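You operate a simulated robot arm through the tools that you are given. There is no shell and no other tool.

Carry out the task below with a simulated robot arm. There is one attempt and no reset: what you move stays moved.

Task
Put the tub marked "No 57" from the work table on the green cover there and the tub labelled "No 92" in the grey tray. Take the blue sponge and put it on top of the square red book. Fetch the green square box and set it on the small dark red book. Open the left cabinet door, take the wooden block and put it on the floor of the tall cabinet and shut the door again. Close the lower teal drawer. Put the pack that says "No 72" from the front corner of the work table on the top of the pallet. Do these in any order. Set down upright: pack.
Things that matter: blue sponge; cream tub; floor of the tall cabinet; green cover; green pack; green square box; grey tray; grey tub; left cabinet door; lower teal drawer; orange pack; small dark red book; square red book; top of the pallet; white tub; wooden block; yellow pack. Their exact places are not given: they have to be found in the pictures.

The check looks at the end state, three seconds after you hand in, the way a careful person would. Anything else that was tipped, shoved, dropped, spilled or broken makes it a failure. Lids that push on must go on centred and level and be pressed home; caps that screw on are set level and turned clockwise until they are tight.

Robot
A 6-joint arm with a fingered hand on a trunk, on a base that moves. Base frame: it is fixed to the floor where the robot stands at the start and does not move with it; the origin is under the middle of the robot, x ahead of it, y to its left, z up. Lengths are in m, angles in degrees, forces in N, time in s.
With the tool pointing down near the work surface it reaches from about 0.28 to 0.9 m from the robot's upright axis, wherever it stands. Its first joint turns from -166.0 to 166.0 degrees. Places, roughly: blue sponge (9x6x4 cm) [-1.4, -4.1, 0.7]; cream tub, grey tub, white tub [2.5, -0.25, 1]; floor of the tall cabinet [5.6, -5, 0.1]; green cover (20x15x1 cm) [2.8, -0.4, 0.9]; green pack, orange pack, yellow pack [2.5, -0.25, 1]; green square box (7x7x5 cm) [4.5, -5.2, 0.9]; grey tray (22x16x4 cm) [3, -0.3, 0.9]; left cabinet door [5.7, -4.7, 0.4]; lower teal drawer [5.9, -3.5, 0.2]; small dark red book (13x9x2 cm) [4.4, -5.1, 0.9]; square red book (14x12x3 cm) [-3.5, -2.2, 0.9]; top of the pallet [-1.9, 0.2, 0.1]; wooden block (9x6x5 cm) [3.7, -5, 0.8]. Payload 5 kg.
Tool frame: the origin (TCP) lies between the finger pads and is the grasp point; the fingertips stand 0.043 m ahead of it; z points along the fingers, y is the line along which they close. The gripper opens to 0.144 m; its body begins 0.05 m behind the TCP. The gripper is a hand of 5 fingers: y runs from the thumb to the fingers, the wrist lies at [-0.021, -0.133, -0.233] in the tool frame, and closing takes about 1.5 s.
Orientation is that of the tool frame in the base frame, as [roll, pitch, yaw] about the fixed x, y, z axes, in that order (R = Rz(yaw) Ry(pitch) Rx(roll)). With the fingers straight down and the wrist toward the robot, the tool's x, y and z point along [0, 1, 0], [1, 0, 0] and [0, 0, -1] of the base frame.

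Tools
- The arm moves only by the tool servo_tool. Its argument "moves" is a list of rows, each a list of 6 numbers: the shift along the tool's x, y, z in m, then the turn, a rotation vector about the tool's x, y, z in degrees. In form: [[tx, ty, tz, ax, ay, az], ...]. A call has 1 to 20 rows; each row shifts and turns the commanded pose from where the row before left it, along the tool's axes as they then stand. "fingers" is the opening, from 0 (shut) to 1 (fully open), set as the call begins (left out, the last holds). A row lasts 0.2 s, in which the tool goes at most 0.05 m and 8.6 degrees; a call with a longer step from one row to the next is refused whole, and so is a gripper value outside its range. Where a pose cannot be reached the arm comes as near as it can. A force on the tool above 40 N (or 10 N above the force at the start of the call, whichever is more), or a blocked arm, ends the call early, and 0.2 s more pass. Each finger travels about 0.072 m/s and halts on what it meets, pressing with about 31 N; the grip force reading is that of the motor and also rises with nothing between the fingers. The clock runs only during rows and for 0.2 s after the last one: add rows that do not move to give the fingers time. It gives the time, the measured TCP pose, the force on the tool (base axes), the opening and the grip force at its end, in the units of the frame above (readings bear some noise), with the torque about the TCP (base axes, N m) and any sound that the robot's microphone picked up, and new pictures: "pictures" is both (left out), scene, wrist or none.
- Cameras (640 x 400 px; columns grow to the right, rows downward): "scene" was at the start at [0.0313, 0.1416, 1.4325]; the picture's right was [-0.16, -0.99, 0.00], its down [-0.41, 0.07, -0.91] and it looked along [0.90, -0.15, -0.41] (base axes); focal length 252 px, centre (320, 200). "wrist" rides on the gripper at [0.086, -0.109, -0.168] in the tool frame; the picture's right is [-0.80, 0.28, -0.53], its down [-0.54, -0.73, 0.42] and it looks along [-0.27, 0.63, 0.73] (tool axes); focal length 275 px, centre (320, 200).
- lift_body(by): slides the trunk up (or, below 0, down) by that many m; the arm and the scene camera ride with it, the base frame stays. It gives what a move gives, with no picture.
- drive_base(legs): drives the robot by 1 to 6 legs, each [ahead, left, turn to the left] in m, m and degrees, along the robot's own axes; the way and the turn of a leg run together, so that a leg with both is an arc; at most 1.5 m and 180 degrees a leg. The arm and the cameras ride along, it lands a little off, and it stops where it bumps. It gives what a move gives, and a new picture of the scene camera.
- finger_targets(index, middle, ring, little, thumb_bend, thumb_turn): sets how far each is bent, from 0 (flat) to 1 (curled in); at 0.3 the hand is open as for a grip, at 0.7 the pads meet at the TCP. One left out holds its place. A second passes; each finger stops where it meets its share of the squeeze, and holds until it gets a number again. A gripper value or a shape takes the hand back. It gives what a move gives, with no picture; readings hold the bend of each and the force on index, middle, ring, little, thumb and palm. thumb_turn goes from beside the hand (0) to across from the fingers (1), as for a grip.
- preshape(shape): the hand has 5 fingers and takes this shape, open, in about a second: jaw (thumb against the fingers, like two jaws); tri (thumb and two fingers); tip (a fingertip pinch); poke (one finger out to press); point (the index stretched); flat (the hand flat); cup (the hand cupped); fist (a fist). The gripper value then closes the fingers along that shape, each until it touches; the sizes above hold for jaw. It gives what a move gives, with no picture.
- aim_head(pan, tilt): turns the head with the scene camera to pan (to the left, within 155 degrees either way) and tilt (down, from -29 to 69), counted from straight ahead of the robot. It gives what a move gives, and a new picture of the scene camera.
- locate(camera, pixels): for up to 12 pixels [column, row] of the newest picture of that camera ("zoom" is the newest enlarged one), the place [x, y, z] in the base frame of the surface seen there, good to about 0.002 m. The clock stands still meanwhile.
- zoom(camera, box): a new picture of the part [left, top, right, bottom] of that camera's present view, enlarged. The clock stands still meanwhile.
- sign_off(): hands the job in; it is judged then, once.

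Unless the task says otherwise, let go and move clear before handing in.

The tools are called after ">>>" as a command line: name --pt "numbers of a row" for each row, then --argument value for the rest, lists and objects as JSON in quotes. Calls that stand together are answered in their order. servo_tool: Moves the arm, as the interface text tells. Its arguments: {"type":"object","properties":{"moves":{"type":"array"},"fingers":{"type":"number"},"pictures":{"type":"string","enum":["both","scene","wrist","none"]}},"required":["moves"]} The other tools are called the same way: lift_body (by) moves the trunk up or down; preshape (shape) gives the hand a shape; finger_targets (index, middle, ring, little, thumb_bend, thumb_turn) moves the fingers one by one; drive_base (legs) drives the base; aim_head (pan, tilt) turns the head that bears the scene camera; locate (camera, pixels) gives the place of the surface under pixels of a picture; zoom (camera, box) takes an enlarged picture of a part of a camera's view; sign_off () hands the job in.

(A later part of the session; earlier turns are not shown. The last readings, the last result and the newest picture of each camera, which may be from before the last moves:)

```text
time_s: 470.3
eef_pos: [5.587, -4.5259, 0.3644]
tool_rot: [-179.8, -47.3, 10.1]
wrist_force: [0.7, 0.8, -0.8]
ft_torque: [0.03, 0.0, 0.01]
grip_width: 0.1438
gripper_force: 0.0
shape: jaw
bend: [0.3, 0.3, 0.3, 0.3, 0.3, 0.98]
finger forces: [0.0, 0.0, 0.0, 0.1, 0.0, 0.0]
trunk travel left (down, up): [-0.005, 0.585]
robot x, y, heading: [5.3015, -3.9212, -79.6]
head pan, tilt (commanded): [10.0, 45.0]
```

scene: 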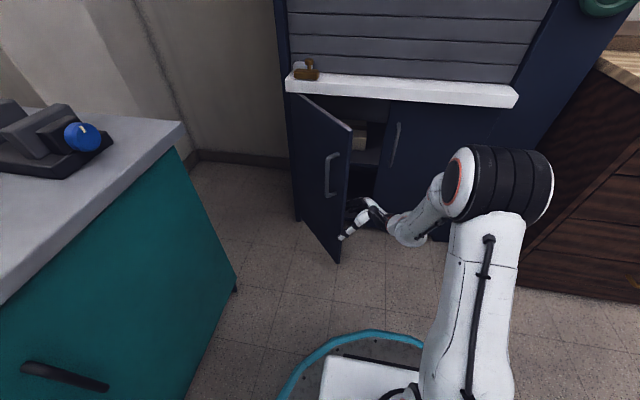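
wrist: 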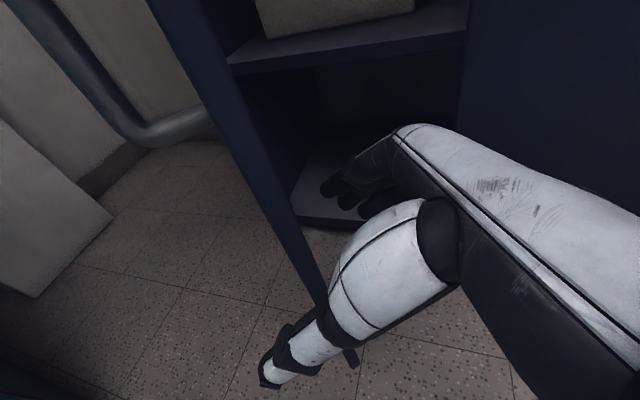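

The door is now ~50° open and I can see inside: a floor and a mid shelf with a pale box on it. I'll locate those, then continue opening.

>>> locate --camera "wrist" --pixels '[[350, 58], [420, 40], [300, 215], [340, 150], [380, 90], [260, 65], [330, 15], [310, 190], [300, 120]]'

>>> locate --camera "scene" --pixels '[[362, 140], [365, 157], [360, 190], [355, 205], [370, 100], [338, 258], [348, 128], [360, 215]]'

>>> zoom --camera "wrist" --box '[180, 0, 480, 240]'

```text
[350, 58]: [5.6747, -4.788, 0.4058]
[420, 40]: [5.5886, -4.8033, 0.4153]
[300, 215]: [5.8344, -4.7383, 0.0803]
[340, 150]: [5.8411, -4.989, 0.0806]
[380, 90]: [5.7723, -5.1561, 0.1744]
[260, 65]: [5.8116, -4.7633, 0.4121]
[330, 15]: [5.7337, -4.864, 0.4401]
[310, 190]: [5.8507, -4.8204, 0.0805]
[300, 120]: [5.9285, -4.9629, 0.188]
```

```text
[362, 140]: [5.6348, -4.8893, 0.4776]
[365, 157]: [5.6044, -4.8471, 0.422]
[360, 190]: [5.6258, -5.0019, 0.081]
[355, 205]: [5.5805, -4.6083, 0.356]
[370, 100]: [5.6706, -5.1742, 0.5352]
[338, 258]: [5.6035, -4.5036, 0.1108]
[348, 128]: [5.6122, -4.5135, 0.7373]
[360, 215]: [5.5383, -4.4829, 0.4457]
```

```text
1.67 times, centred on (330, 120) of wrist
```

zoom: 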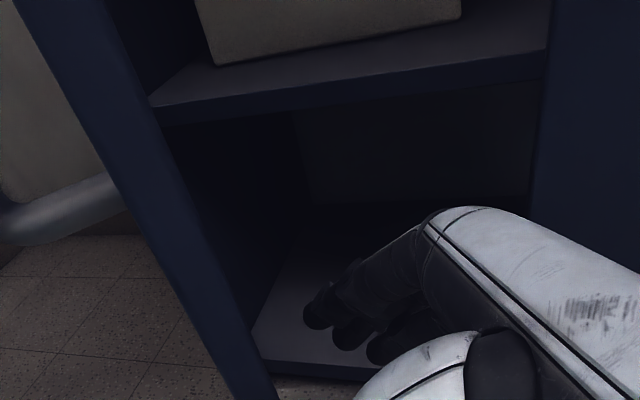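

Inside: floor at z≈0.081, shelf underside ≈0.40, left wall at the hinge side. I'll keep opening the door toward 90°.

>>> servo_tool --pt "0.0203 -0.03 0.022 0 0 0" --pt "0.0217 -0.025 0.0235 0 0 0" --pt "0.0258 -0.018 0.0279 0 0 0" --pt "0.0271 -0.012 0.0294 0 0 0" --pt "0.0271 -0.006 0.0294 0 0 0" --pt "0.0203 0 0.022 0 0 0" --pt "0 0 0 0 0 0" --pictures "both"

```text
time_s: 471.9
eef_pos: [5.7769, -4.3977, 0.365]
tool_rot: [-179.9, -47.1, 10.2]
wrist_force: [-0.5, 0.4, -0.1]
ft_torque: [0.05, 0.01, -0.01]
grip_width: 0.1438
gripper_force: 0.2
shape: jaw
bend: [0.3, 0.3, 0.3, 0.3, 0.3, 0.98]
finger forces: [0.0, 0.1, 0.0, 0.0, 0.0, 0.1]
trunk travel left (down, up): [-0.005, 0.585]
robot x, y, heading: [5.2962, -3.9249, -79.3]
head pan, tilt (commanded): [10.0, 45.0]
```

scene: 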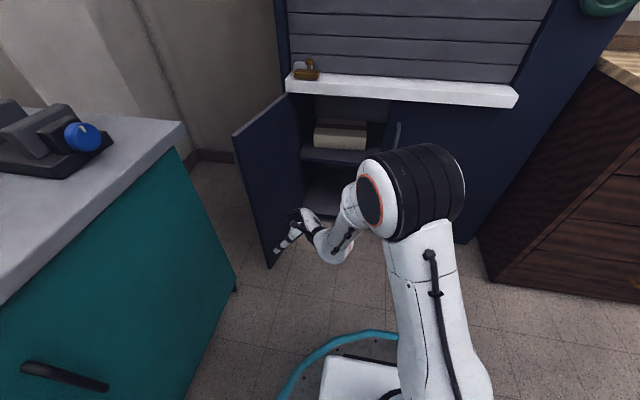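
wrist: 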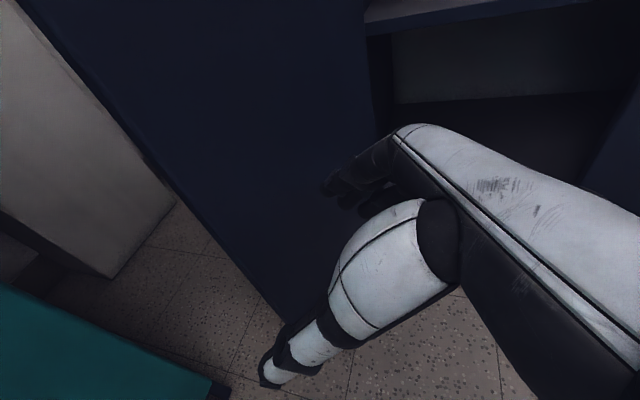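

The door is fully open now. I'll record the door's and interior's positions, then retract and go for the block.

>>> locate --camera "scene" --pixels '[[236, 137], [269, 262], [290, 110], [300, 205], [340, 160], [345, 145], [385, 195], [310, 200], [325, 185], [385, 110], [340, 212]]'

>>> zoom --camera "scene" --box '[220, 70, 420, 280]'

```text
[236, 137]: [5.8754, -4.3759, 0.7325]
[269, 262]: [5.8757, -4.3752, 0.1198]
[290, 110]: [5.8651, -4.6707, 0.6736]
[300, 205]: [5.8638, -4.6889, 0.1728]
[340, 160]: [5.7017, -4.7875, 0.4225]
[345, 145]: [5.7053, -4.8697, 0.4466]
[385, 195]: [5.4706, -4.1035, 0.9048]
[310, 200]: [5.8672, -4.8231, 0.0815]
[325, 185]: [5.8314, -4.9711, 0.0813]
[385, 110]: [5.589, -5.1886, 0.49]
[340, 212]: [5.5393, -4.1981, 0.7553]
```

```text
1.90 times, centred on (320, 175) of scene
```

zoom: 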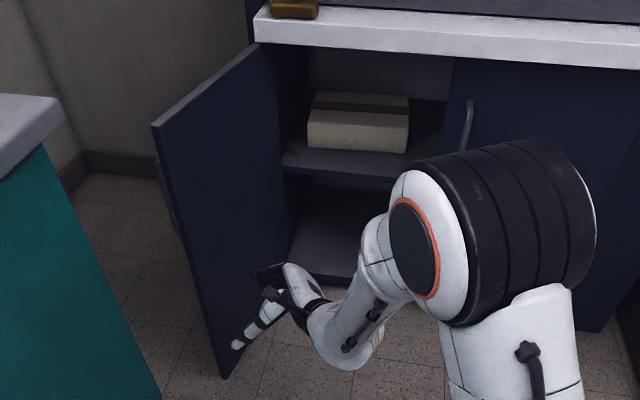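

Door edge is at (5.876,-4.376), ~105° open. Retracting: right and back out of the doorway, un-tilting, then raising.

>>> servo_tool --pt "-0.0271 0 -0.0294 0 0 0" --pt "-0.0271 0 -0.0294 0 0 0" --pt "-0.0271 0 -0.0294 0 0 0" --pt "-0.0271 0 -0.0294 0 0 0" --pt "-0.0271 0 -0.0294 0 0 0" --pt "-0.02 0.03 -0.02 0 -7.5 0" --pt "0 0.03 0 0 -7.5 0" --pt "0 0 0 0 -7.5 0" --pt "0 0 0 0 -7.5 0" --pt "0 0 0 0 -7.5 0" --pt "0 0 0 0 -7.5 0" --pt "0 0 -0.04 0 -2.2 0" --pt "0 0 -0.04 0 0 0" --pt "0 0 -0.04 0 0 0" --pt "0 0 -0.04 0 0 0" --pt "0 0 -0.04 0 0 0" --pt "0 0 -0.04 0 0 0" --pt "0 0 0 0 0 0" --pictures "both"

```text
time_s: 475.7
eef_pos: [5.5709, -4.4921, 0.584]
tool_rot: [178.8, 0.8, 9.6]
wrist_force: [-0.2, -0.6, -0.1]
ft_torque: [0.02, 0.0, -0.02]
grip_width: 0.144
gripper_force: 0.0
shape: jaw
bend: [0.3, 0.3, 0.3, 0.3, 0.3, 0.98]
finger forces: [0.0, 0.1, 0.0, 0.0, 0.0, 0.0]
out of reach, approached as far as the arm can: row 10, 11, 16, 17
trunk travel left (down, up): [-0.005, 0.585]
robot x, y, heading: [5.2973, -3.9199, -79.5]
head pan, tilt (commanded): [10.0, 45.0]
```

scene: 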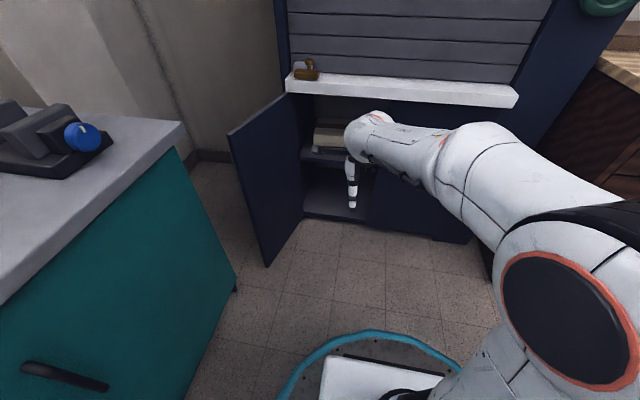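
wrist: 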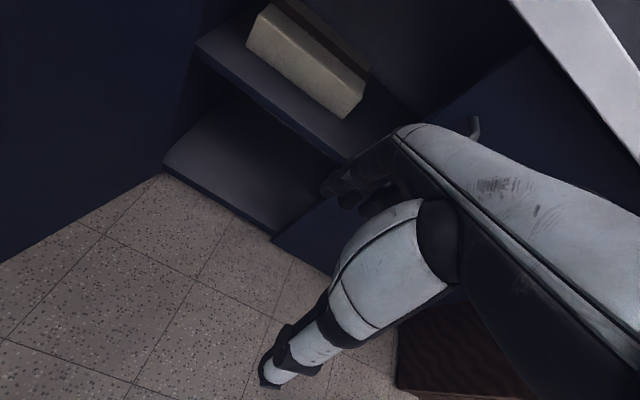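

>>> locate --camera "wrist" --pixels '[[168, 160], [268, 228], [230, 150], [290, 180], [300, 165], [270, 115], [215, 95], [340, 155], [210, 45], [270, 100]]'

>>> lift_body --by 0.35

>>> drive_base --legs '[[-0.12, 0, 0], [0, -1.45, 0]]'

```text
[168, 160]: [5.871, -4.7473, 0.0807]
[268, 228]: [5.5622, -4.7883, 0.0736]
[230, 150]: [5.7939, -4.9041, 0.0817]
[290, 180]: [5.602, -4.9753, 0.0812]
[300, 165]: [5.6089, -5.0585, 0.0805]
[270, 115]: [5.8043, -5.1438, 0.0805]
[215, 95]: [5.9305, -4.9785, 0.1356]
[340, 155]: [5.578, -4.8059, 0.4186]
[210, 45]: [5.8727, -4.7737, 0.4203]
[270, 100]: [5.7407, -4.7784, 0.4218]
```

```text
time_s: 479.1
eef_pos: [5.5715, -4.493, 0.9327]
tool_rot: [178.9, 0.9, 9.6]
wrist_force: [0.1, 0.1, 0.2]
ft_torque: [-0.03, 0.0, 0.03]
grip_width: 0.1439
gripper_force: 0.1
shape: jaw
bend: [0.3, 0.3, 0.3, 0.3, 0.3, 0.98]
finger forces: [0.0, 0.1, 0.0, 0.0, 0.1, 0.0]
trunk travel left (down, up): [-0.355, 0.235]
robot x, y, heading: [5.2952, -3.9226, -79.6]
head pan, tilt (commanded): [10.0, 45.0]
```

```text
time_s: 487.1
eef_pos: [4.1546, -4.6566, 0.9317]
tool_rot: [178.8, 0.8, 11.7]
wrist_force: [-0.3, 0.4, 0.6]
ft_torque: [-0.01, 0.01, 0.04]
grip_width: 0.1441
gripper_force: 0.0
shape: jaw
bend: [0.3, 0.3, 0.3, 0.3, 0.3, 0.98]
finger forces: [0.0, 0.0, 0.0, 0.1, 0.1, 0.0]
trunk travel left (down, up): [-0.355, 0.235]
robot x, y, heading: [3.8627, -4.0939, -77.3]
head pan, tilt (commanded): [10.0, 45.0]
```

scene: 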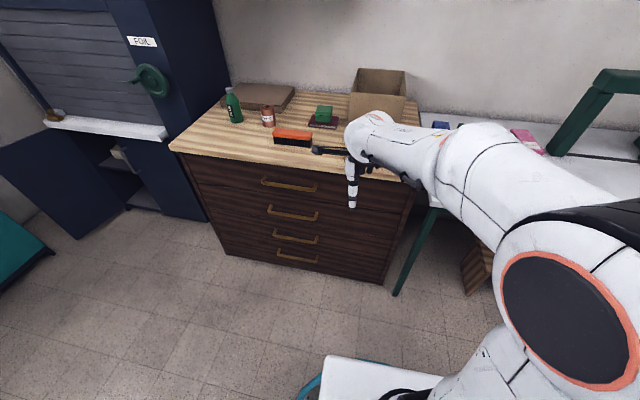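

I'll raise the hand, then step in toward the white table for the block.

>>> servo_tool --pt "0 0 -0.04 1.0 0 0" --pt "0 0 -0.04 0 0 0" --pt "-0.04 -0.02 -0.02 0 0 0" --pt "-0.04 0 0 0 0 0" --pt "-0.045 0 0 0 0 0" --pt "-0.045 0 0 0 0 0" --pt "-0.045 0 0 0 0 0" --pt "0 0 0 0 0 0" --pictures "none"

>>> drive_base --legs '[[0.11, -0.19, -3]]'

>>> aim_head --pan 0 --tilt 45

```text
time_s: 488.9
eef_pos: [4.0411, -4.6241, 0.8893]
tool_rot: [178.5, 2.2, 10.5]
wrist_force: [-0.9, -0.5, 0.4]
ft_torque: [0.02, -0.02, -0.02]
grip_width: 0.1437
gripper_force: 0.0
shape: jaw
bend: [0.3, 0.3, 0.3, 0.3, 0.3, 0.98]
finger forces: [0.0, 0.0, 0.0, 0.0, 0.1, 0.0]
out of reach, approached as far as the arm can: row 1, 2, 3, 4, 5, 6, 7
trunk travel left (down, up): [-0.355, 0.235]
robot x, y, heading: [3.8621, -4.0985, -77.6]
head pan, tilt (commanded): [10.0, 45.0]
```

```text
time_s: 490.6
eef_pos: [3.8495, -4.7757, 0.8897]
tool_rot: [178.6, 2.3, 7.5]
wrist_force: [-0.5, 0.1, 0.9]
ft_torque: [0.0, 0.01, 0.06]
grip_width: 0.1439
gripper_force: 0.2
shape: jaw
bend: [0.3, 0.3, 0.3, 0.3, 0.3, 0.98]
finger forces: [0.1, 0.0, 0.0, 0.1, 0.0, 0.0]
trunk travel left (down, up): [-0.355, 0.235]
robot x, y, heading: [3.6957, -4.2376, -80.3]
head pan, tilt (commanded): [10.0, 45.0]
```

scene: 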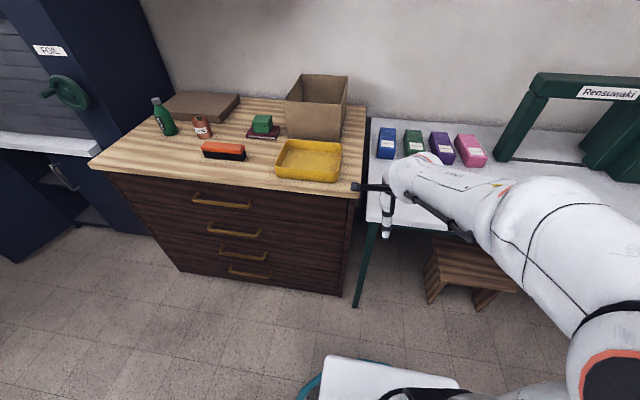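

```text
time_s: 491.4
eef_pos: [3.8494, -4.7757, 0.8886]
tool_rot: [178.6, 2.3, 7.6]
wrist_force: [0.5, 0.1, 0.4]
ft_torque: [-0.03, -0.01, 0.0]
grip_width: 0.144
gripper_force: 0.0
shape: jaw
bend: [0.3, 0.3, 0.3, 0.3, 0.3, 0.98]
finger forces: [0.0, 0.1, 0.0, 0.0, 0.1, 0.0]
trunk travel left (down, up): [-0.355, 0.235]
robot x, y, heading: [3.6956, -4.2387, -80.4]
head pan, tilt (commanded): [0.0, 45.0]
```

scene: 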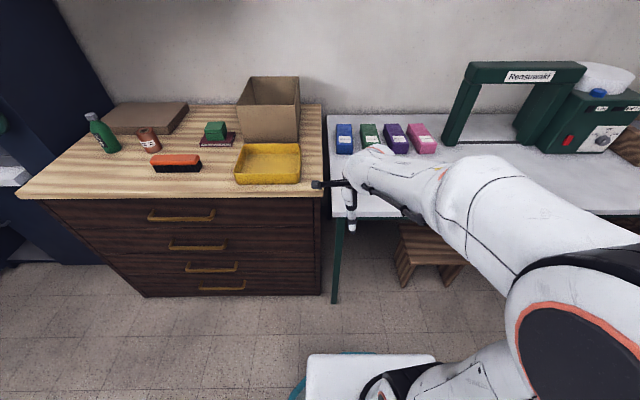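

>>> locate --camera "scene" --pixels '[[580, 340], [620, 260], [540, 290], [500, 200], [440, 190], [370, 165], [480, 380], [400, 390]]'

>>> aim_head --pan -40 --tilt 50

```text
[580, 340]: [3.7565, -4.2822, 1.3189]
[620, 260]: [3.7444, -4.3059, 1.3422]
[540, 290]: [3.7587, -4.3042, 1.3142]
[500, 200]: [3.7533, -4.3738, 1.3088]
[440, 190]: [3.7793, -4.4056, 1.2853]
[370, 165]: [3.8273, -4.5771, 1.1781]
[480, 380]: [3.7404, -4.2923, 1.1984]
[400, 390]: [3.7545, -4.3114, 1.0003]
```

```text
time_s: 492.4
eef_pos: [3.85, -4.7763, 0.8893]
tool_rot: [178.6, 2.4, 7.6]
wrist_force: [0.5, 0.4, 0.0]
ft_torque: [0.01, 0.0, -0.01]
grip_width: 0.1436
gripper_force: 0.1
shape: jaw
bend: [0.3, 0.3, 0.3, 0.3, 0.3, 0.98]
finger forces: [0.0, 0.1, 0.1, 0.1, 0.0, 0.1]
trunk travel left (down, up): [-0.355, 0.235]
robot x, y, heading: [3.6955, -4.2392, -80.2]
head pan, tilt (commanded): [-40.0, 50.0]
```

scene: 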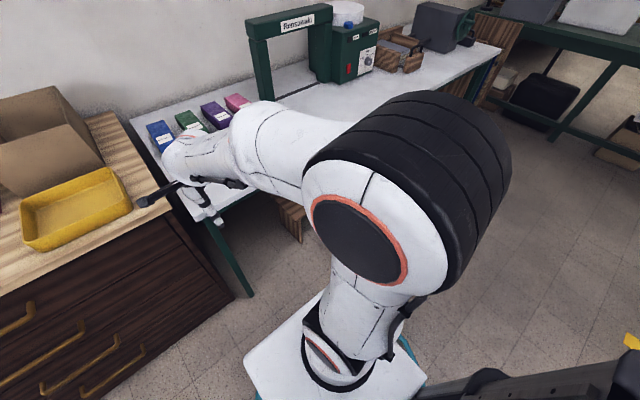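

The arm is elbow-up but folded. Moving outward toward the block should relax it; I'll try going over to the block while rising slightly.

>>> servo_tool --pt "0 0.03 -0.02 0 0 0" --pt "-0.03 0.02 -0.02 0 0 0" --pt "-0.04 0.01 -0.02 0 0 0" --pt "-0.04 0.01 -0.01 0 0 0" --pt "-0.04 0.01 0 0 0 0" --pt "-0.04 0.02 0 0 0 0" --pt "0 0 0 0 0 0" --pictures "both"

```text
time_s: 494.0
eef_pos: [3.8119, -4.8491, 0.8644]
tool_rot: [177.7, 3.7, 6.4]
wrist_force: [-0.6, 0.7, -0.9]
ft_torque: [0.01, -0.03, 0.03]
grip_width: 0.144
gripper_force: 0.1
shape: jaw
bend: [0.3, 0.3, 0.3, 0.3, 0.3, 0.98]
finger forces: [0.0, 0.1, 0.0, 0.0, 0.0, 0.1]
out of reach, approached as far as the arm can: row 1, 2, 3, 4, 5, 6
trunk travel left (down, up): [-0.355, 0.235]
robot x, y, heading: [3.6967, -4.2372, -80.4]
head pan, tilt (commanded): [-40.0, 50.0]
```

scene: 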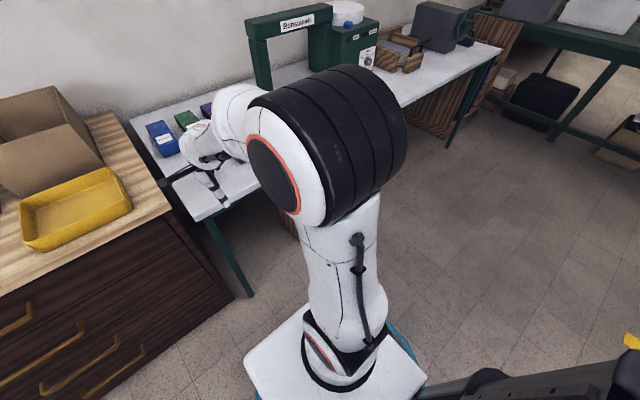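
wrist: 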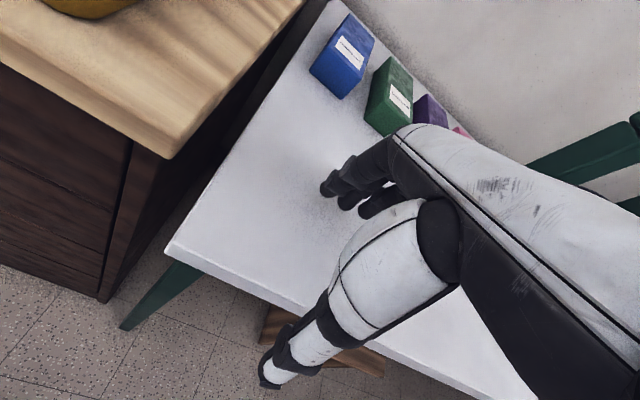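

The wrist seems wound to a joint limit. I'll test by yawing the hand clockwise (+ about tool z) while lifting, to see whether that frees it.

>>> servo_tool --pt "0 0 0 0 0 8" --pt "0 0 0 0 0 8" --pt "0 0 0 0 0 8" --pt "0 0 0 0 0 8" --pt "0 0 -0.04 0 0 0" --pt "0 0 -0.04 0 0 0" --pt "0 0 0 0 0 0" --pictures "both"

```text
time_s: 495.6
eef_pos: [3.8152, -4.8493, 0.948]
tool_rot: [177.6, 1.2, -24.4]
wrist_force: [1.0, -0.1, -0.1]
ft_torque: [-0.03, 0.01, 0.0]
grip_width: 0.1441
gripper_force: 0.0
shape: jaw
bend: [0.3, 0.3, 0.3, 0.3, 0.3, 0.98]
finger forces: [0.0, 0.1, 0.0, 0.1, 0.0, 0.0]
trunk travel left (down, up): [-0.355, 0.235]
robot x, y, heading: [3.693, -4.2374, -80.3]
head pan, tilt (commanded): [-40.0, 50.0]
```

scene: 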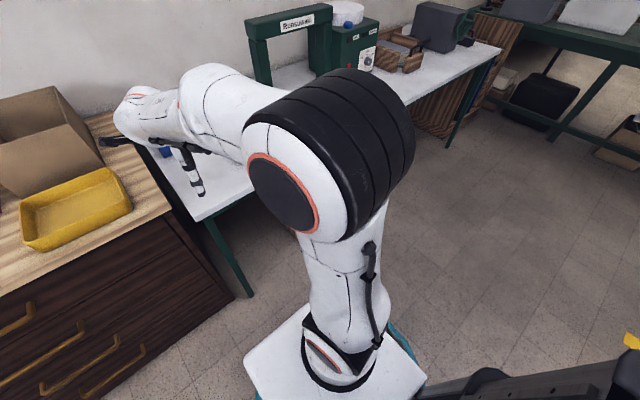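
wrist: 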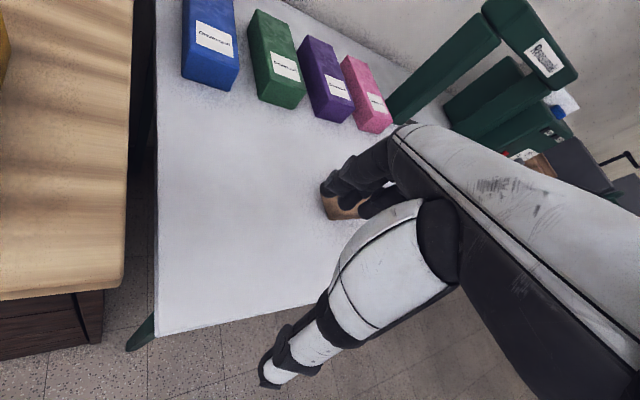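

Confirmed: yawed clockwise the arm moves freely, so I just need to keep the hand rotated negative relative to the arm — standing to the right of each target does that. I'll shift the base right for the block.

>>> drive_base --legs '[[0.05, -0.36, 0]]'

>>> aim_head --pan 15 --tilt 50

```text
time_s: 497.9
eef_pos: [3.4711, -4.9589, 0.9479]
tool_rot: [177.5, 1.2, -24.3]
wrist_force: [0.2, 0.2, 0.5]
ft_torque: [0.01, 0.01, 0.01]
grip_width: 0.1436
gripper_force: 0.0
shape: jaw
bend: [0.3, 0.3, 0.3, 0.3, 0.3, 0.98]
finger forces: [0.0, 0.0, 0.1, 0.0, 0.0, 0.0]
trunk travel left (down, up): [-0.355, 0.235]
robot x, y, heading: [3.3538, -4.3492, -80.2]
head pan, tilt (commanded): [-40.0, 50.0]
```

scene: 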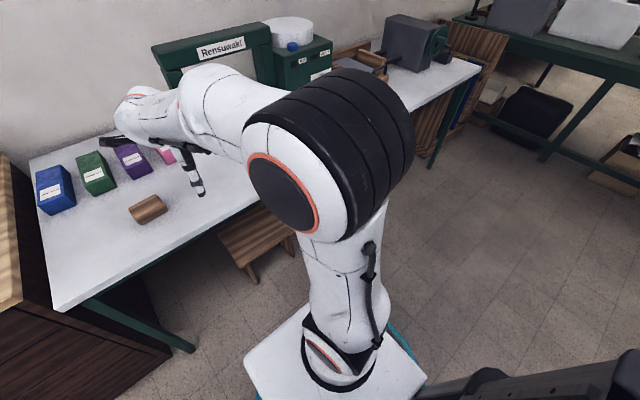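

```text
time_s: 499.2
eef_pos: [3.4719, -4.9591, 0.9476]
tool_rot: [177.6, 1.0, -24.2]
wrist_force: [0.3, 0.2, 0.3]
ft_torque: [-0.04, -0.01, 0.02]
grip_width: 0.1441
gripper_force: 0.1
shape: jaw
bend: [0.3, 0.3, 0.3, 0.3, 0.3, 0.98]
finger forces: [0.0, 0.0, 0.1, 0.0, 0.1, 0.1]
trunk travel left (down, up): [-0.355, 0.235]
robot x, y, heading: [3.3522, -4.3514, -80.2]
head pan, tilt (commanded): [15.0, 50.0]
```

scene: 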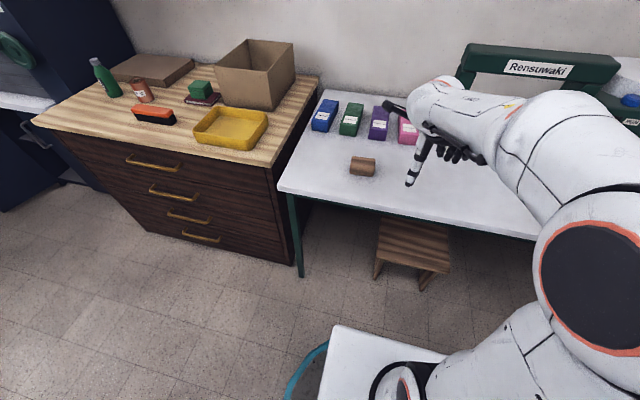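

>>> zoom --camera "scene" --box '[310, 130, 430, 210]'

>>> locate --camera "zoom" --pixels '[[212, 140], [320, 140], [325, 165], [210, 175], [265, 150], [215, 205], [320, 225], [265, 200], [195, 200], [335, 215]]'

```text
5.00 times, centred on (370, 170) of scene
```

zoom: 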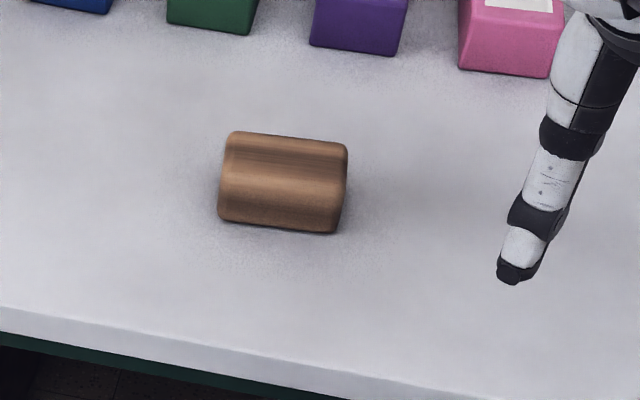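

```text
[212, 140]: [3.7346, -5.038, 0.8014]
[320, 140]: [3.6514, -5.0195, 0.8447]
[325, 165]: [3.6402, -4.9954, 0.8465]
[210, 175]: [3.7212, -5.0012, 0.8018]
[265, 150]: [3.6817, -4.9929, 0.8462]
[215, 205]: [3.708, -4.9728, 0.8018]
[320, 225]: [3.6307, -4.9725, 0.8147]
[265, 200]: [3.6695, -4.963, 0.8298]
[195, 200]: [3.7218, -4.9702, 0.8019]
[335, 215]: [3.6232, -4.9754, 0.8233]
```

>>> locate --camera "zoom" --pixels '[[236, 138], [342, 149], [333, 228], [224, 215], [230, 160], [340, 180], [285, 145], [283, 165], [280, 190], [278, 222], [345, 205], [222, 190]]'

```text
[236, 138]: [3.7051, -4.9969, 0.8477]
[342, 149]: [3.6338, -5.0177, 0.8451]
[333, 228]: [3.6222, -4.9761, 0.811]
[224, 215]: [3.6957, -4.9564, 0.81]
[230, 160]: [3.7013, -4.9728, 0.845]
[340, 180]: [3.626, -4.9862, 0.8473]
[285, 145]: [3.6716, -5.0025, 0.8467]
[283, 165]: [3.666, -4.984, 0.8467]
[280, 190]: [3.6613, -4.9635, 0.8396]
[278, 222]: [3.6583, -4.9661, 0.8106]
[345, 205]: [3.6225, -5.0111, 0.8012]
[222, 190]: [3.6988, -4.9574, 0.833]
```

Block centre ≈(3.666,-4.992), its long side turned ~15.5°. To keep a comfortable wrist angle I'll retract the hand a bit and stand further right.

>>> servo_tool --pt "0.02 -0.04 0 0 0 0" --pt "0.02 -0.04 0 0 0 0" --pt "0.02 -0.04 -0.02 0 0 0" --pt "0.02 -0.02 -0.02 0 0 0" --pictures "none"

>>> drive_base --legs '[[0.06, -0.21, 0]]'

>>> servo_tool --pt "0 0 0 2.4 -1 0" --pictures "both"

```text
time_s: 500.2
eef_pos: [3.6039, -4.8622, 0.9798]
tool_rot: [177.6, 1.2, -24.3]
wrist_force: [0.0, -0.6, 0.5]
ft_torque: [-0.02, -0.03, 0.02]
grip_width: 0.144
gripper_force: 0.1
shape: jaw
bend: [0.3, 0.3, 0.3, 0.3, 0.3, 0.98]
finger forces: [0.0, 0.1, 0.0, 0.1, 0.0, 0.0]
trunk travel left (down, up): [-0.355, 0.235]
robot x, y, heading: [3.351, -4.3519, -80.3]
head pan, tilt (commanded): [15.0, 50.0]
```

```text
time_s: 501.9
eef_pos: [3.406, -4.9576, 0.9796]
tool_rot: [177.6, 1.3, -24.2]
wrist_force: [0.7, 0.4, -0.1]
ft_torque: [0.01, -0.03, 0.01]
grip_width: 0.1438
gripper_force: 0.1
shape: jaw
bend: [0.3, 0.3, 0.3, 0.3, 0.3, 0.98]
finger forces: [0.0, 0.0, 0.0, 0.0, 0.0, 0.1]
trunk travel left (down, up): [-0.355, 0.235]
robot x, y, heading: [3.1542, -4.4453, -80.0]
head pan, tilt (commanded): [15.0, 50.0]
```

scene: 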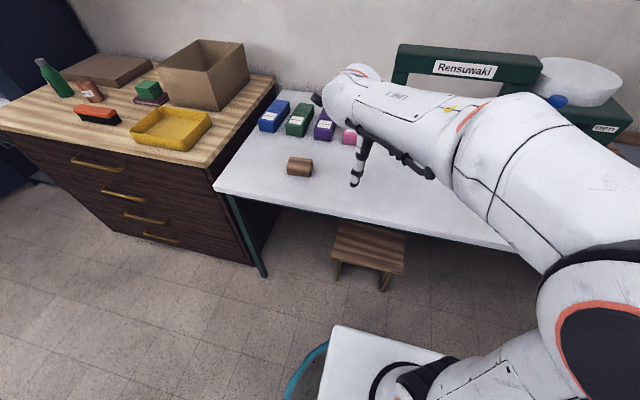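

```text
time_s: 502.3
eef_pos: [3.4063, -4.9572, 0.9803]
tool_rot: [180.0, 2.3, -24.2]
wrist_force: [-0.7, 0.1, -0.4]
ft_torque: [-0.03, -0.01, 0.0]
grip_width: 0.1436
gripper_force: 0.1
shape: jaw
bend: [0.3, 0.3, 0.3, 0.3, 0.3, 0.98]
finger forces: [0.1, 0.0, 0.1, 0.0, 0.0, 0.0]
trunk travel left (down, up): [-0.355, 0.235]
robot x, y, heading: [3.1553, -4.4449, -80.3]
head pan, tilt (commanded): [15.0, 50.0]
```

scene: 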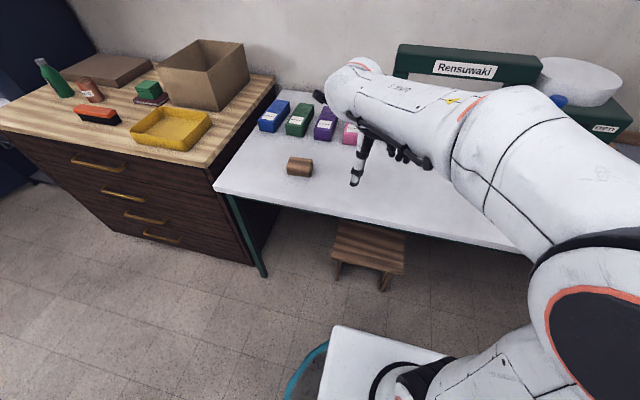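
wrist: 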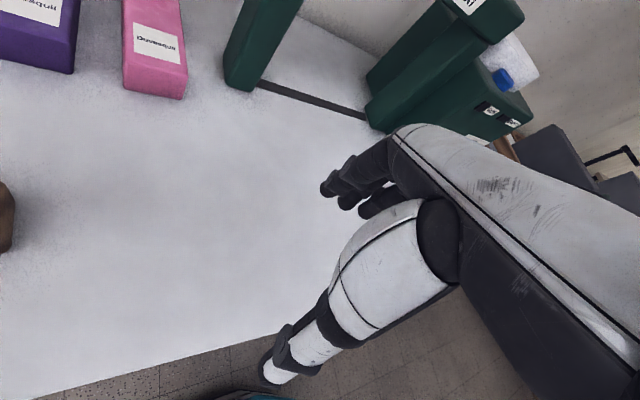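

Now I'll move over the block and turn the hand to align with it.

>>> preshape --shape "tri"

>>> servo_tool --pt "0.0421 -0.0109 0 0 2.3 0" --pt "0.0421 -0.0109 0 0 0 0" --pt "0.0421 -0.0109 0 0 0 0" --pt "0.0421 -0.0109 0 0 0 0" --pt "0.0421 -0.0109 0 0 0 0" --pt "0.0421 -0.0109 0 0 0 0" --pt "0 0 0 0 0 -7.94" --pt "0 0 0 0 0 -7.94" --pt "0 0 0 0 0 -7.94" --pt "0 0 0 0 0 -7.94" --pt "0 0 0 0 0 -7.94" --pt "0 0 0 0 0 0" --pictures "both"

```text
time_s: 503.2
eef_pos: [3.4062, -4.9568, 0.9798]
tool_rot: [179.9, 2.1, -24.3]
wrist_force: [-0.1, 0.4, -0.1]
ft_torque: [-0.01, -0.03, 0.0]
grip_width: 0.1439
gripper_force: 0.0
shape: tri
bend: [0.3, 0.3, 0.99, 0.99, 0.3, 0.98]
finger forces: [0.1, 0.0, 0.0, 0.0, 0.1, 0.0]
trunk travel left (down, up): [-0.355, 0.235]
robot x, y, heading: [3.1529, -4.4404, -80.1]
head pan, tilt (commanded): [15.0, 50.0]
```

```text
time_s: 505.8
eef_pos: [3.6324, -4.9975, 0.9365]
tool_rot: [179.7, -0.1, 15.5]
wrist_force: [0.5, 0.4, 0.2]
ft_torque: [0.04, 0.02, -0.01]
grip_width: 0.1436
gripper_force: 0.1
shape: tri
bend: [0.3, 0.3, 0.99, 0.99, 0.3, 0.98]
finger forces: [0.0, 0.0, 0.0, 0.0, 0.0, 0.0]
out of reach, approached as far as the arm can: row 4, 5, 6
trunk travel left (down, up): [-0.355, 0.235]
robot x, y, heading: [3.1551, -4.4443, -80.1]
head pan, tilt (commanded): [15.0, 50.0]
```

scene: 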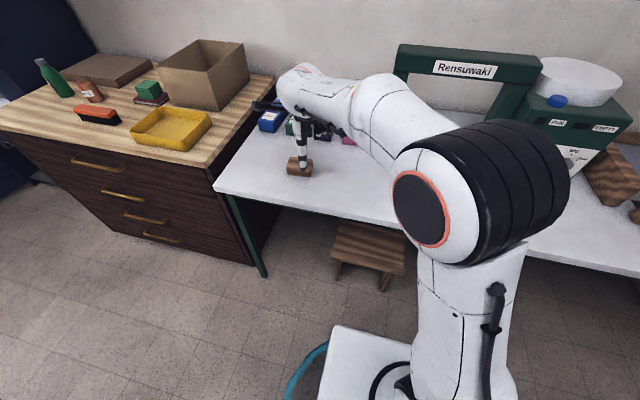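
wrist: 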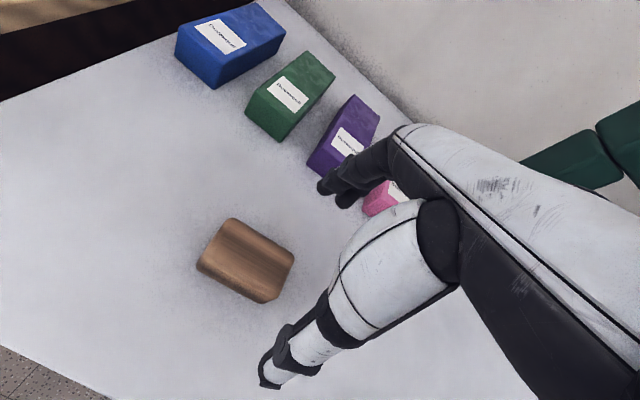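

>>> locate --camera "wrist" --pixels '[[233, 221], [291, 256], [202, 262], [262, 297], [247, 255], [327, 185], [345, 198], [268, 370]]'

```text
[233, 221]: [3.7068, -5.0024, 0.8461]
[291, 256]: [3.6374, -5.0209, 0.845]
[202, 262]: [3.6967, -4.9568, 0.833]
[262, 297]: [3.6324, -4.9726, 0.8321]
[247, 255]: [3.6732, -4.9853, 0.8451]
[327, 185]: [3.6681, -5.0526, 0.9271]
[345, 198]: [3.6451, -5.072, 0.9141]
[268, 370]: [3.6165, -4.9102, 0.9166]
```

Block centre is (3.668,-4.988). Shifting 3 cm and descending to z≈0.851.

>>> servo_tool --pt "0.016 0.003 0 0 0 0" --pt "0.016 0.003 0 0 0 0" --pt "0 0 0.03 0 0 0" --pt "0 0 0.03 0 0 0" --pt "0 0 0.018 0 0 0" --pt "0 0 0.007 0 0 0" --pt "0 0 0 0 0 0" --pictures "both"

```text
time_s: 507.4
eef_pos: [3.6652, -4.9956, 0.8506]
tool_rot: [179.9, -0.1, 15.5]
wrist_force: [-0.2, -0.2, 0.2]
ft_torque: [0.01, 0.03, -0.02]
grip_width: 0.1437
gripper_force: 0.1
shape: tri
bend: [0.3, 0.3, 0.99, 0.99, 0.3, 0.98]
finger forces: [0.1, 0.0, 0.0, 0.0, 0.0, 0.0]
trunk travel left (down, up): [-0.355, 0.235]
robot x, y, heading: [3.1558, -4.4447, -80.2]
head pan, tilt (commanded): [15.0, 50.0]
```

scene: 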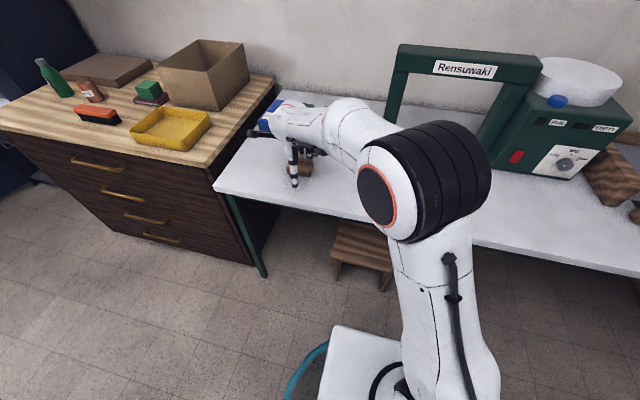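
wrist: 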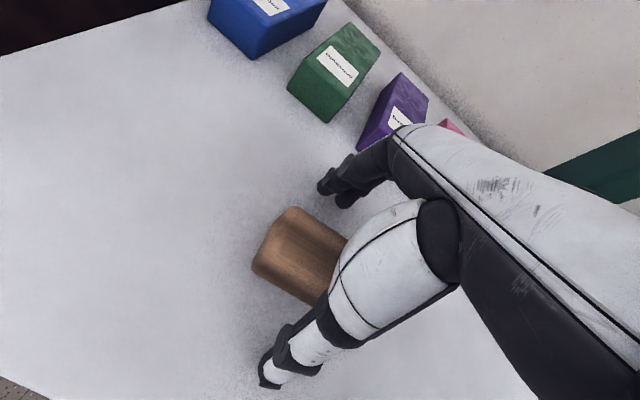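

Reached exactly, no contact. Closing on the block and lifting.

>>> servo_tool --pt "0 0 0 0 0 0" --pt "0 0 0 0 0 0" --pt "0 0 0 0 0 0" --pt "0 0 0 0 0 0" --pt "0 0 0 0 0 0" --pt "0 0 0 0 0 0" --pt "0 0 0 0 0 0" --pt "0 0 0 0 0 0" --fingers 0.2 --pictures "none"

>>> servo_tool --pt "0 0 -0.01 0 0 0" --pt "0 0 -0.02 0 0 0" --pt "0 0 -0.03 0 0 0" --pt "0 0 0 0 0 0" --pictures "both"

>>> locate --camera "wrist" --pixels '[[297, 210], [340, 235], [258, 262], [320, 290], [300, 250], [260, 275]]'

```text
time_s: 509.2
eef_pos: [3.6658, -4.9938, 0.8518]
tool_rot: [179.9, -0.1, 15.5]
wrist_force: [-0.1, 0.2, -0.4]
ft_torque: [0.03, -0.02, 0.01]
grip_width: 0.0495
gripper_force: 30.9
shape: tri
bend: [0.74, 0.52, 1.0, 1.0, 0.74, 1.0]
finger forces: [13.9, 13.8, 0.0, 0.0, 27.8, 0.1]
trunk travel left (down, up): [-0.355, 0.235]
robot x, y, heading: [3.1552, -4.4446, -80.3]
head pan, tilt (commanded): [15.0, 50.0]
```

```text
time_s: 510.2
eef_pos: [3.6648, -4.9954, 0.9141]
tool_rot: [179.9, -0.2, 15.5]
wrist_force: [-0.6, 0.3, -0.3]
ft_torque: [0.03, -0.02, -0.02]
grip_width: 0.0496
gripper_force: 30.7
shape: tri
bend: [0.74, 0.52, 1.0, 1.0, 0.74, 1.0]
finger forces: [14.0, 13.9, 0.0, 0.0, 27.8, 0.1]
trunk travel left (down, up): [-0.355, 0.235]
robot x, y, heading: [3.1527, -4.4457, -80.1]
head pan, tilt (commanded): [15.0, 50.0]
```

scene: 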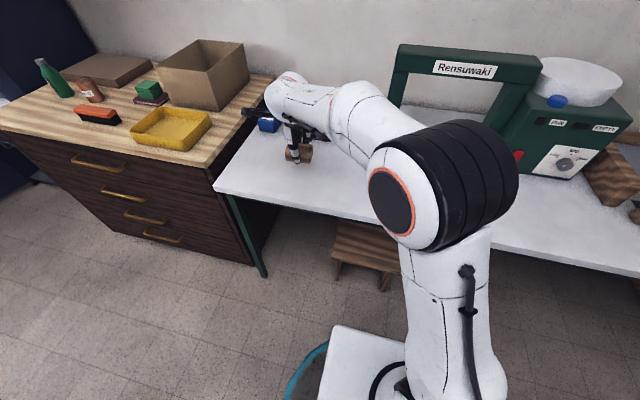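
wrist: 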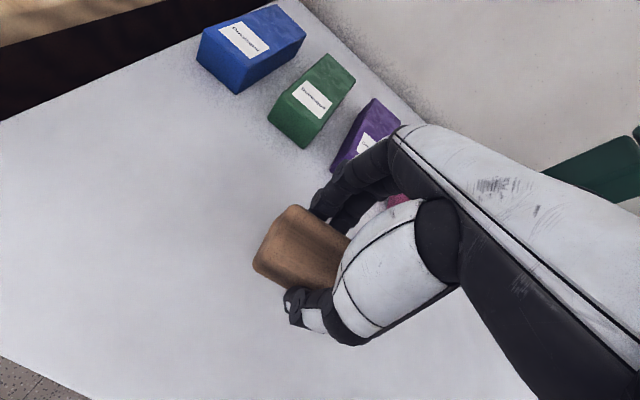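

```text
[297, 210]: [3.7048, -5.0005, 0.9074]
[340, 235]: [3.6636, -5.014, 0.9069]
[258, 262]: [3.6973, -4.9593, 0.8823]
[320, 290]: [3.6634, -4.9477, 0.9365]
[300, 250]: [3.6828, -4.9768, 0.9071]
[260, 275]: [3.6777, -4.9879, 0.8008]
```

The block is held level. Lifting, retracting, and driving back along the aisle to the cabinet.

>>> servo_tool --pt "0 0 -0.03 0 0 0" --pt "0 -0.02 -0.03 0 0 0" --pt "0 -0.03 -0.02 0 0 0" --pt "0 -0.03 0 0 0 0" --pt "0 -0.03 0 0 0 0" --pt "0 0 0 0 0 0" --pictures "none"

>>> drive_base --legs '[[-0.5, 0, 0], [0.175, 1.0, 0], [0.175, 1.0, 0]]'

>>> aim_head --pan 15 --tilt 45

```text
time_s: 511.6
eef_pos: [3.634, -4.8825, 0.9764]
tool_rot: [179.9, -0.1, 15.4]
wrist_force: [-0.6, 0.3, -0.5]
ft_torque: [0.0, -0.02, 0.02]
grip_width: 0.0495
gripper_force: 31.1
shape: tri
bend: [0.74, 0.52, 1.0, 1.0, 0.74, 1.0]
finger forces: [14.0, 14.0, 0.1, 0.0, 28.0, 0.0]
out of reach, approached as far as the arm can: row 2, 3
trunk travel left (down, up): [-0.355, 0.235]
robot x, y, heading: [3.1531, -4.4472, -80.2]
head pan, tilt (commanded): [15.0, 50.0]
```

```text
time_s: 524.2
eef_pos: [5.5891, -4.3742, 0.9767]
tool_rot: [179.9, -0.1, 16.9]
wrist_force: [0.1, 0.6, -1.3]
ft_torque: [0.04, -0.01, -0.04]
grip_width: 0.0499
gripper_force: 30.5
shape: tri
bend: [0.74, 0.52, 1.0, 1.0, 0.74, 1.0]
finger forces: [14.1, 13.9, 0.0, 0.0, 28.0, 0.0]
trunk travel left (down, up): [-0.355, 0.235]
robot x, y, heading: [5.0991, -3.947, -78.9]
head pan, tilt (commanded): [15.0, 50.0]
```

scene: 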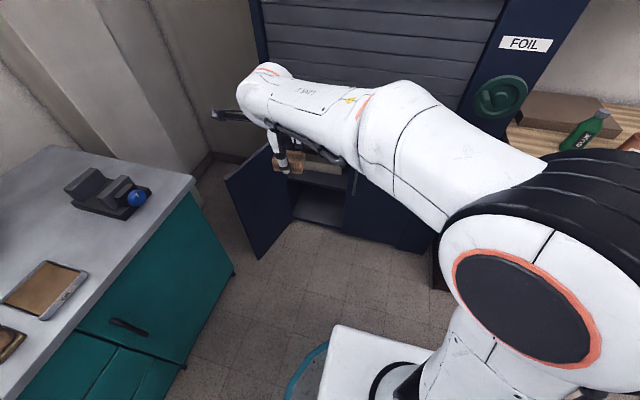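

```text
time_s: 524.9
eef_pos: [5.5908, -4.374, 0.9756]
tool_rot: [180.0, -0.1, 16.9]
wrist_force: [-0.1, 0.2, -1.2]
ft_torque: [0.02, 0.01, -0.03]
grip_width: 0.0497
gripper_force: 31.1
shape: tri
bend: [0.74, 0.52, 1.0, 1.0, 0.74, 1.0]
finger forces: [14.1, 14.0, 0.0, 0.0, 27.9, 0.1]
trunk travel left (down, up): [-0.355, 0.235]
robot x, y, heading: [5.0973, -3.9491, -78.7]
head pan, tilt (commanded): [15.0, 45.0]
```

scene: 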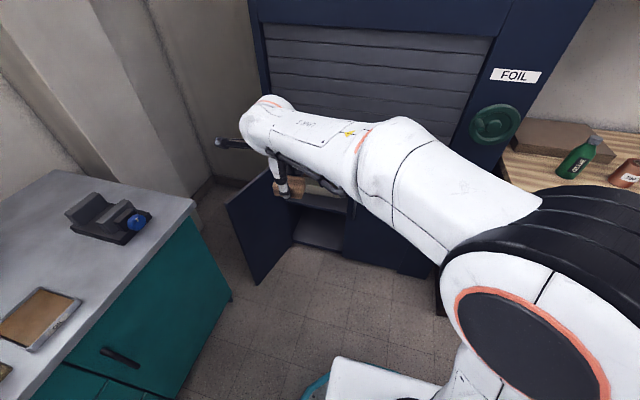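

The block's over the approach to the open cabinet (u≈4.70, v≈5.32 in cabinet axes). I'll lower the trunk and arm here in front of the opening first.

>>> lift_body --by -0.35

>>> servo_tool --pt "0 0 0.03 0 0 6.4" --pt "0 0 0.04 0 0 0" --pt "0 0 0.045 0 0 0" --pt "0 0 0.045 0 0 0" --pt "0 0 0.045 0 0 0" --pt "0 0 0.04 0 0 0" --pt "0 0 0 0 0 0" --pictures "both"

```text
time_s: 528.3
eef_pos: [5.5903, -4.3739, 0.6273]
tool_rot: [179.9, -0.1, 16.8]
wrist_force: [-0.3, -0.2, -1.1]
ft_torque: [0.02, -0.06, 0.01]
grip_width: 0.0494
gripper_force: 31.3
shape: tri
bend: [0.74, 0.52, 1.0, 1.0, 0.74, 1.0]
finger forces: [14.0, 14.0, 0.0, 0.1, 27.9, 0.0]
trunk travel left (down, up): [-0.005, 0.585]
robot x, y, heading: [5.0961, -3.9424, -78.8]
head pan, tilt (commanded): [15.0, 45.0]
```

```text
time_s: 529.9
eef_pos: [5.5911, -4.3735, 0.3809]
tool_rot: [179.9, -0.1, 10.4]
wrist_force: [-0.2, -0.4, -0.5]
ft_torque: [-0.01, 0.03, 0.01]
grip_width: 0.0494
gripper_force: 30.9
shape: tri
bend: [0.74, 0.52, 1.0, 1.0, 0.74, 1.0]
finger forces: [13.8, 13.9, 0.0, 0.0, 27.9, 0.0]
trunk travel left (down, up): [-0.005, 0.585]
robot x, y, heading: [5.0971, -3.9461, -78.7]
head pan, tilt (commanded): [15.0, 45.0]
```

scene: 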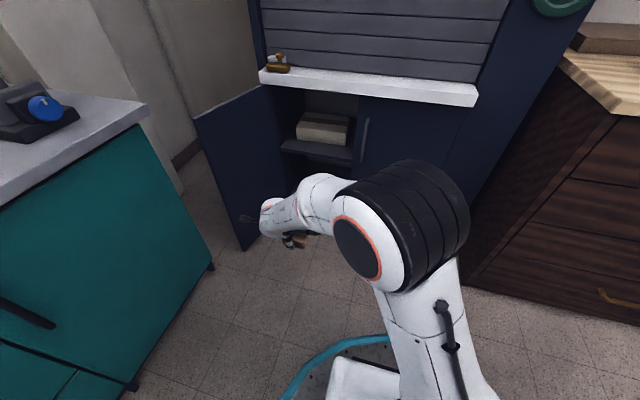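
wrist: 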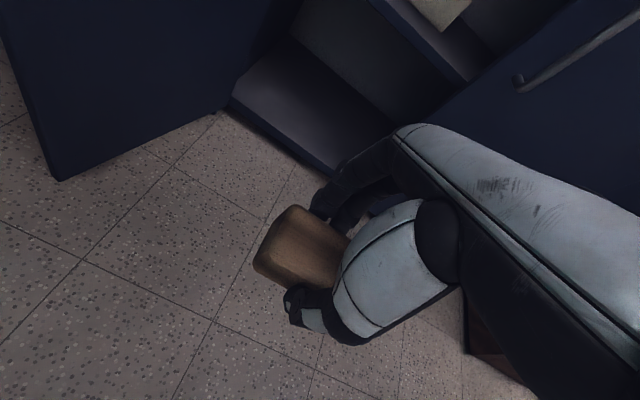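

All good (hand aligned at yaw 10.4°, z=0.38). Rolling the base 27 cm forward toward the opening.

>>> drive_base --legs '[[0.27, 0.0, 0]]'

>>> servo_tool --pt "0 0 0.03 0 0 0" --pt "0 0 0.03 0 0 0" --pt "0 0 0.03 0 0 0" --pt "0 0 0.03 0 0 0" --pt "0 0 0 0 0 0" --pictures "both"

```text
time_s: 531.8
eef_pos: [5.6413, -4.6433, 0.3798]
tool_rot: [179.9, -0.1, 10.3]
wrist_force: [0.7, -0.8, -1.3]
ft_torque: [0.01, 0.01, 0.01]
grip_width: 0.0494
gripper_force: 30.8
shape: tri
bend: [0.74, 0.52, 1.0, 1.0, 0.74, 1.0]
finger forces: [13.8, 13.9, 0.1, 0.0, 27.9, 0.0]
trunk travel left (down, up): [-0.005, 0.585]
robot x, y, heading: [5.1512, -4.2168, -79.1]
head pan, tilt (commanded): [15.0, 45.0]
```

scene: 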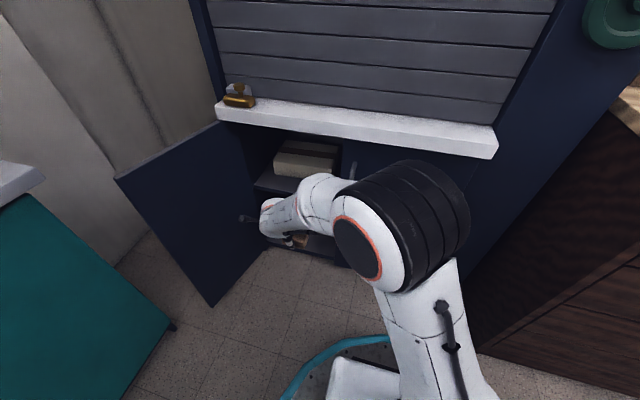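

```text
time_s: 533.0
eef_pos: [5.642, -4.6413, 0.262]
tool_rot: [179.9, -0.1, 10.4]
wrist_force: [-0.2, 0.0, -1.5]
ft_torque: [0.01, -0.03, 0.01]
grip_width: 0.0493
gripper_force: 31.3
shape: tri
bend: [0.74, 0.52, 1.0, 1.0, 0.74, 1.0]
finger forces: [13.9, 13.9, 0.1, 0.0, 27.7, 0.0]
trunk travel left (down, up): [-0.005, 0.585]
robot x, y, heading: [5.1516, -4.2129, -78.7]
head pan, tilt (commanded): [15.0, 45.0]
```

scene: 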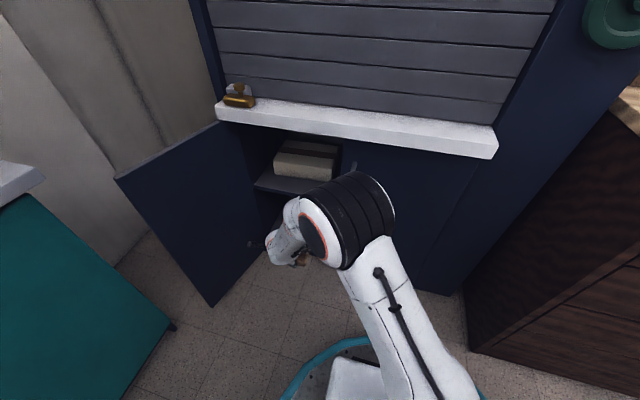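
wrist: 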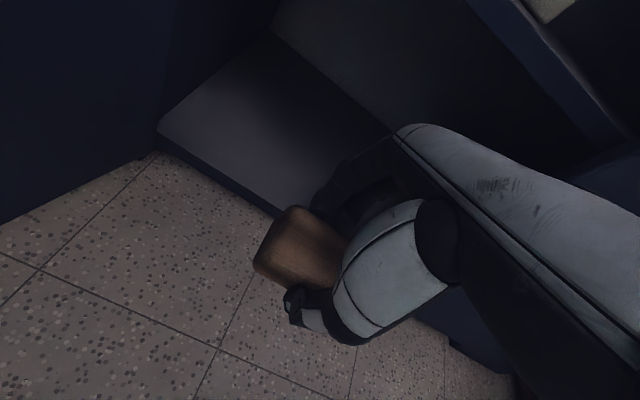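

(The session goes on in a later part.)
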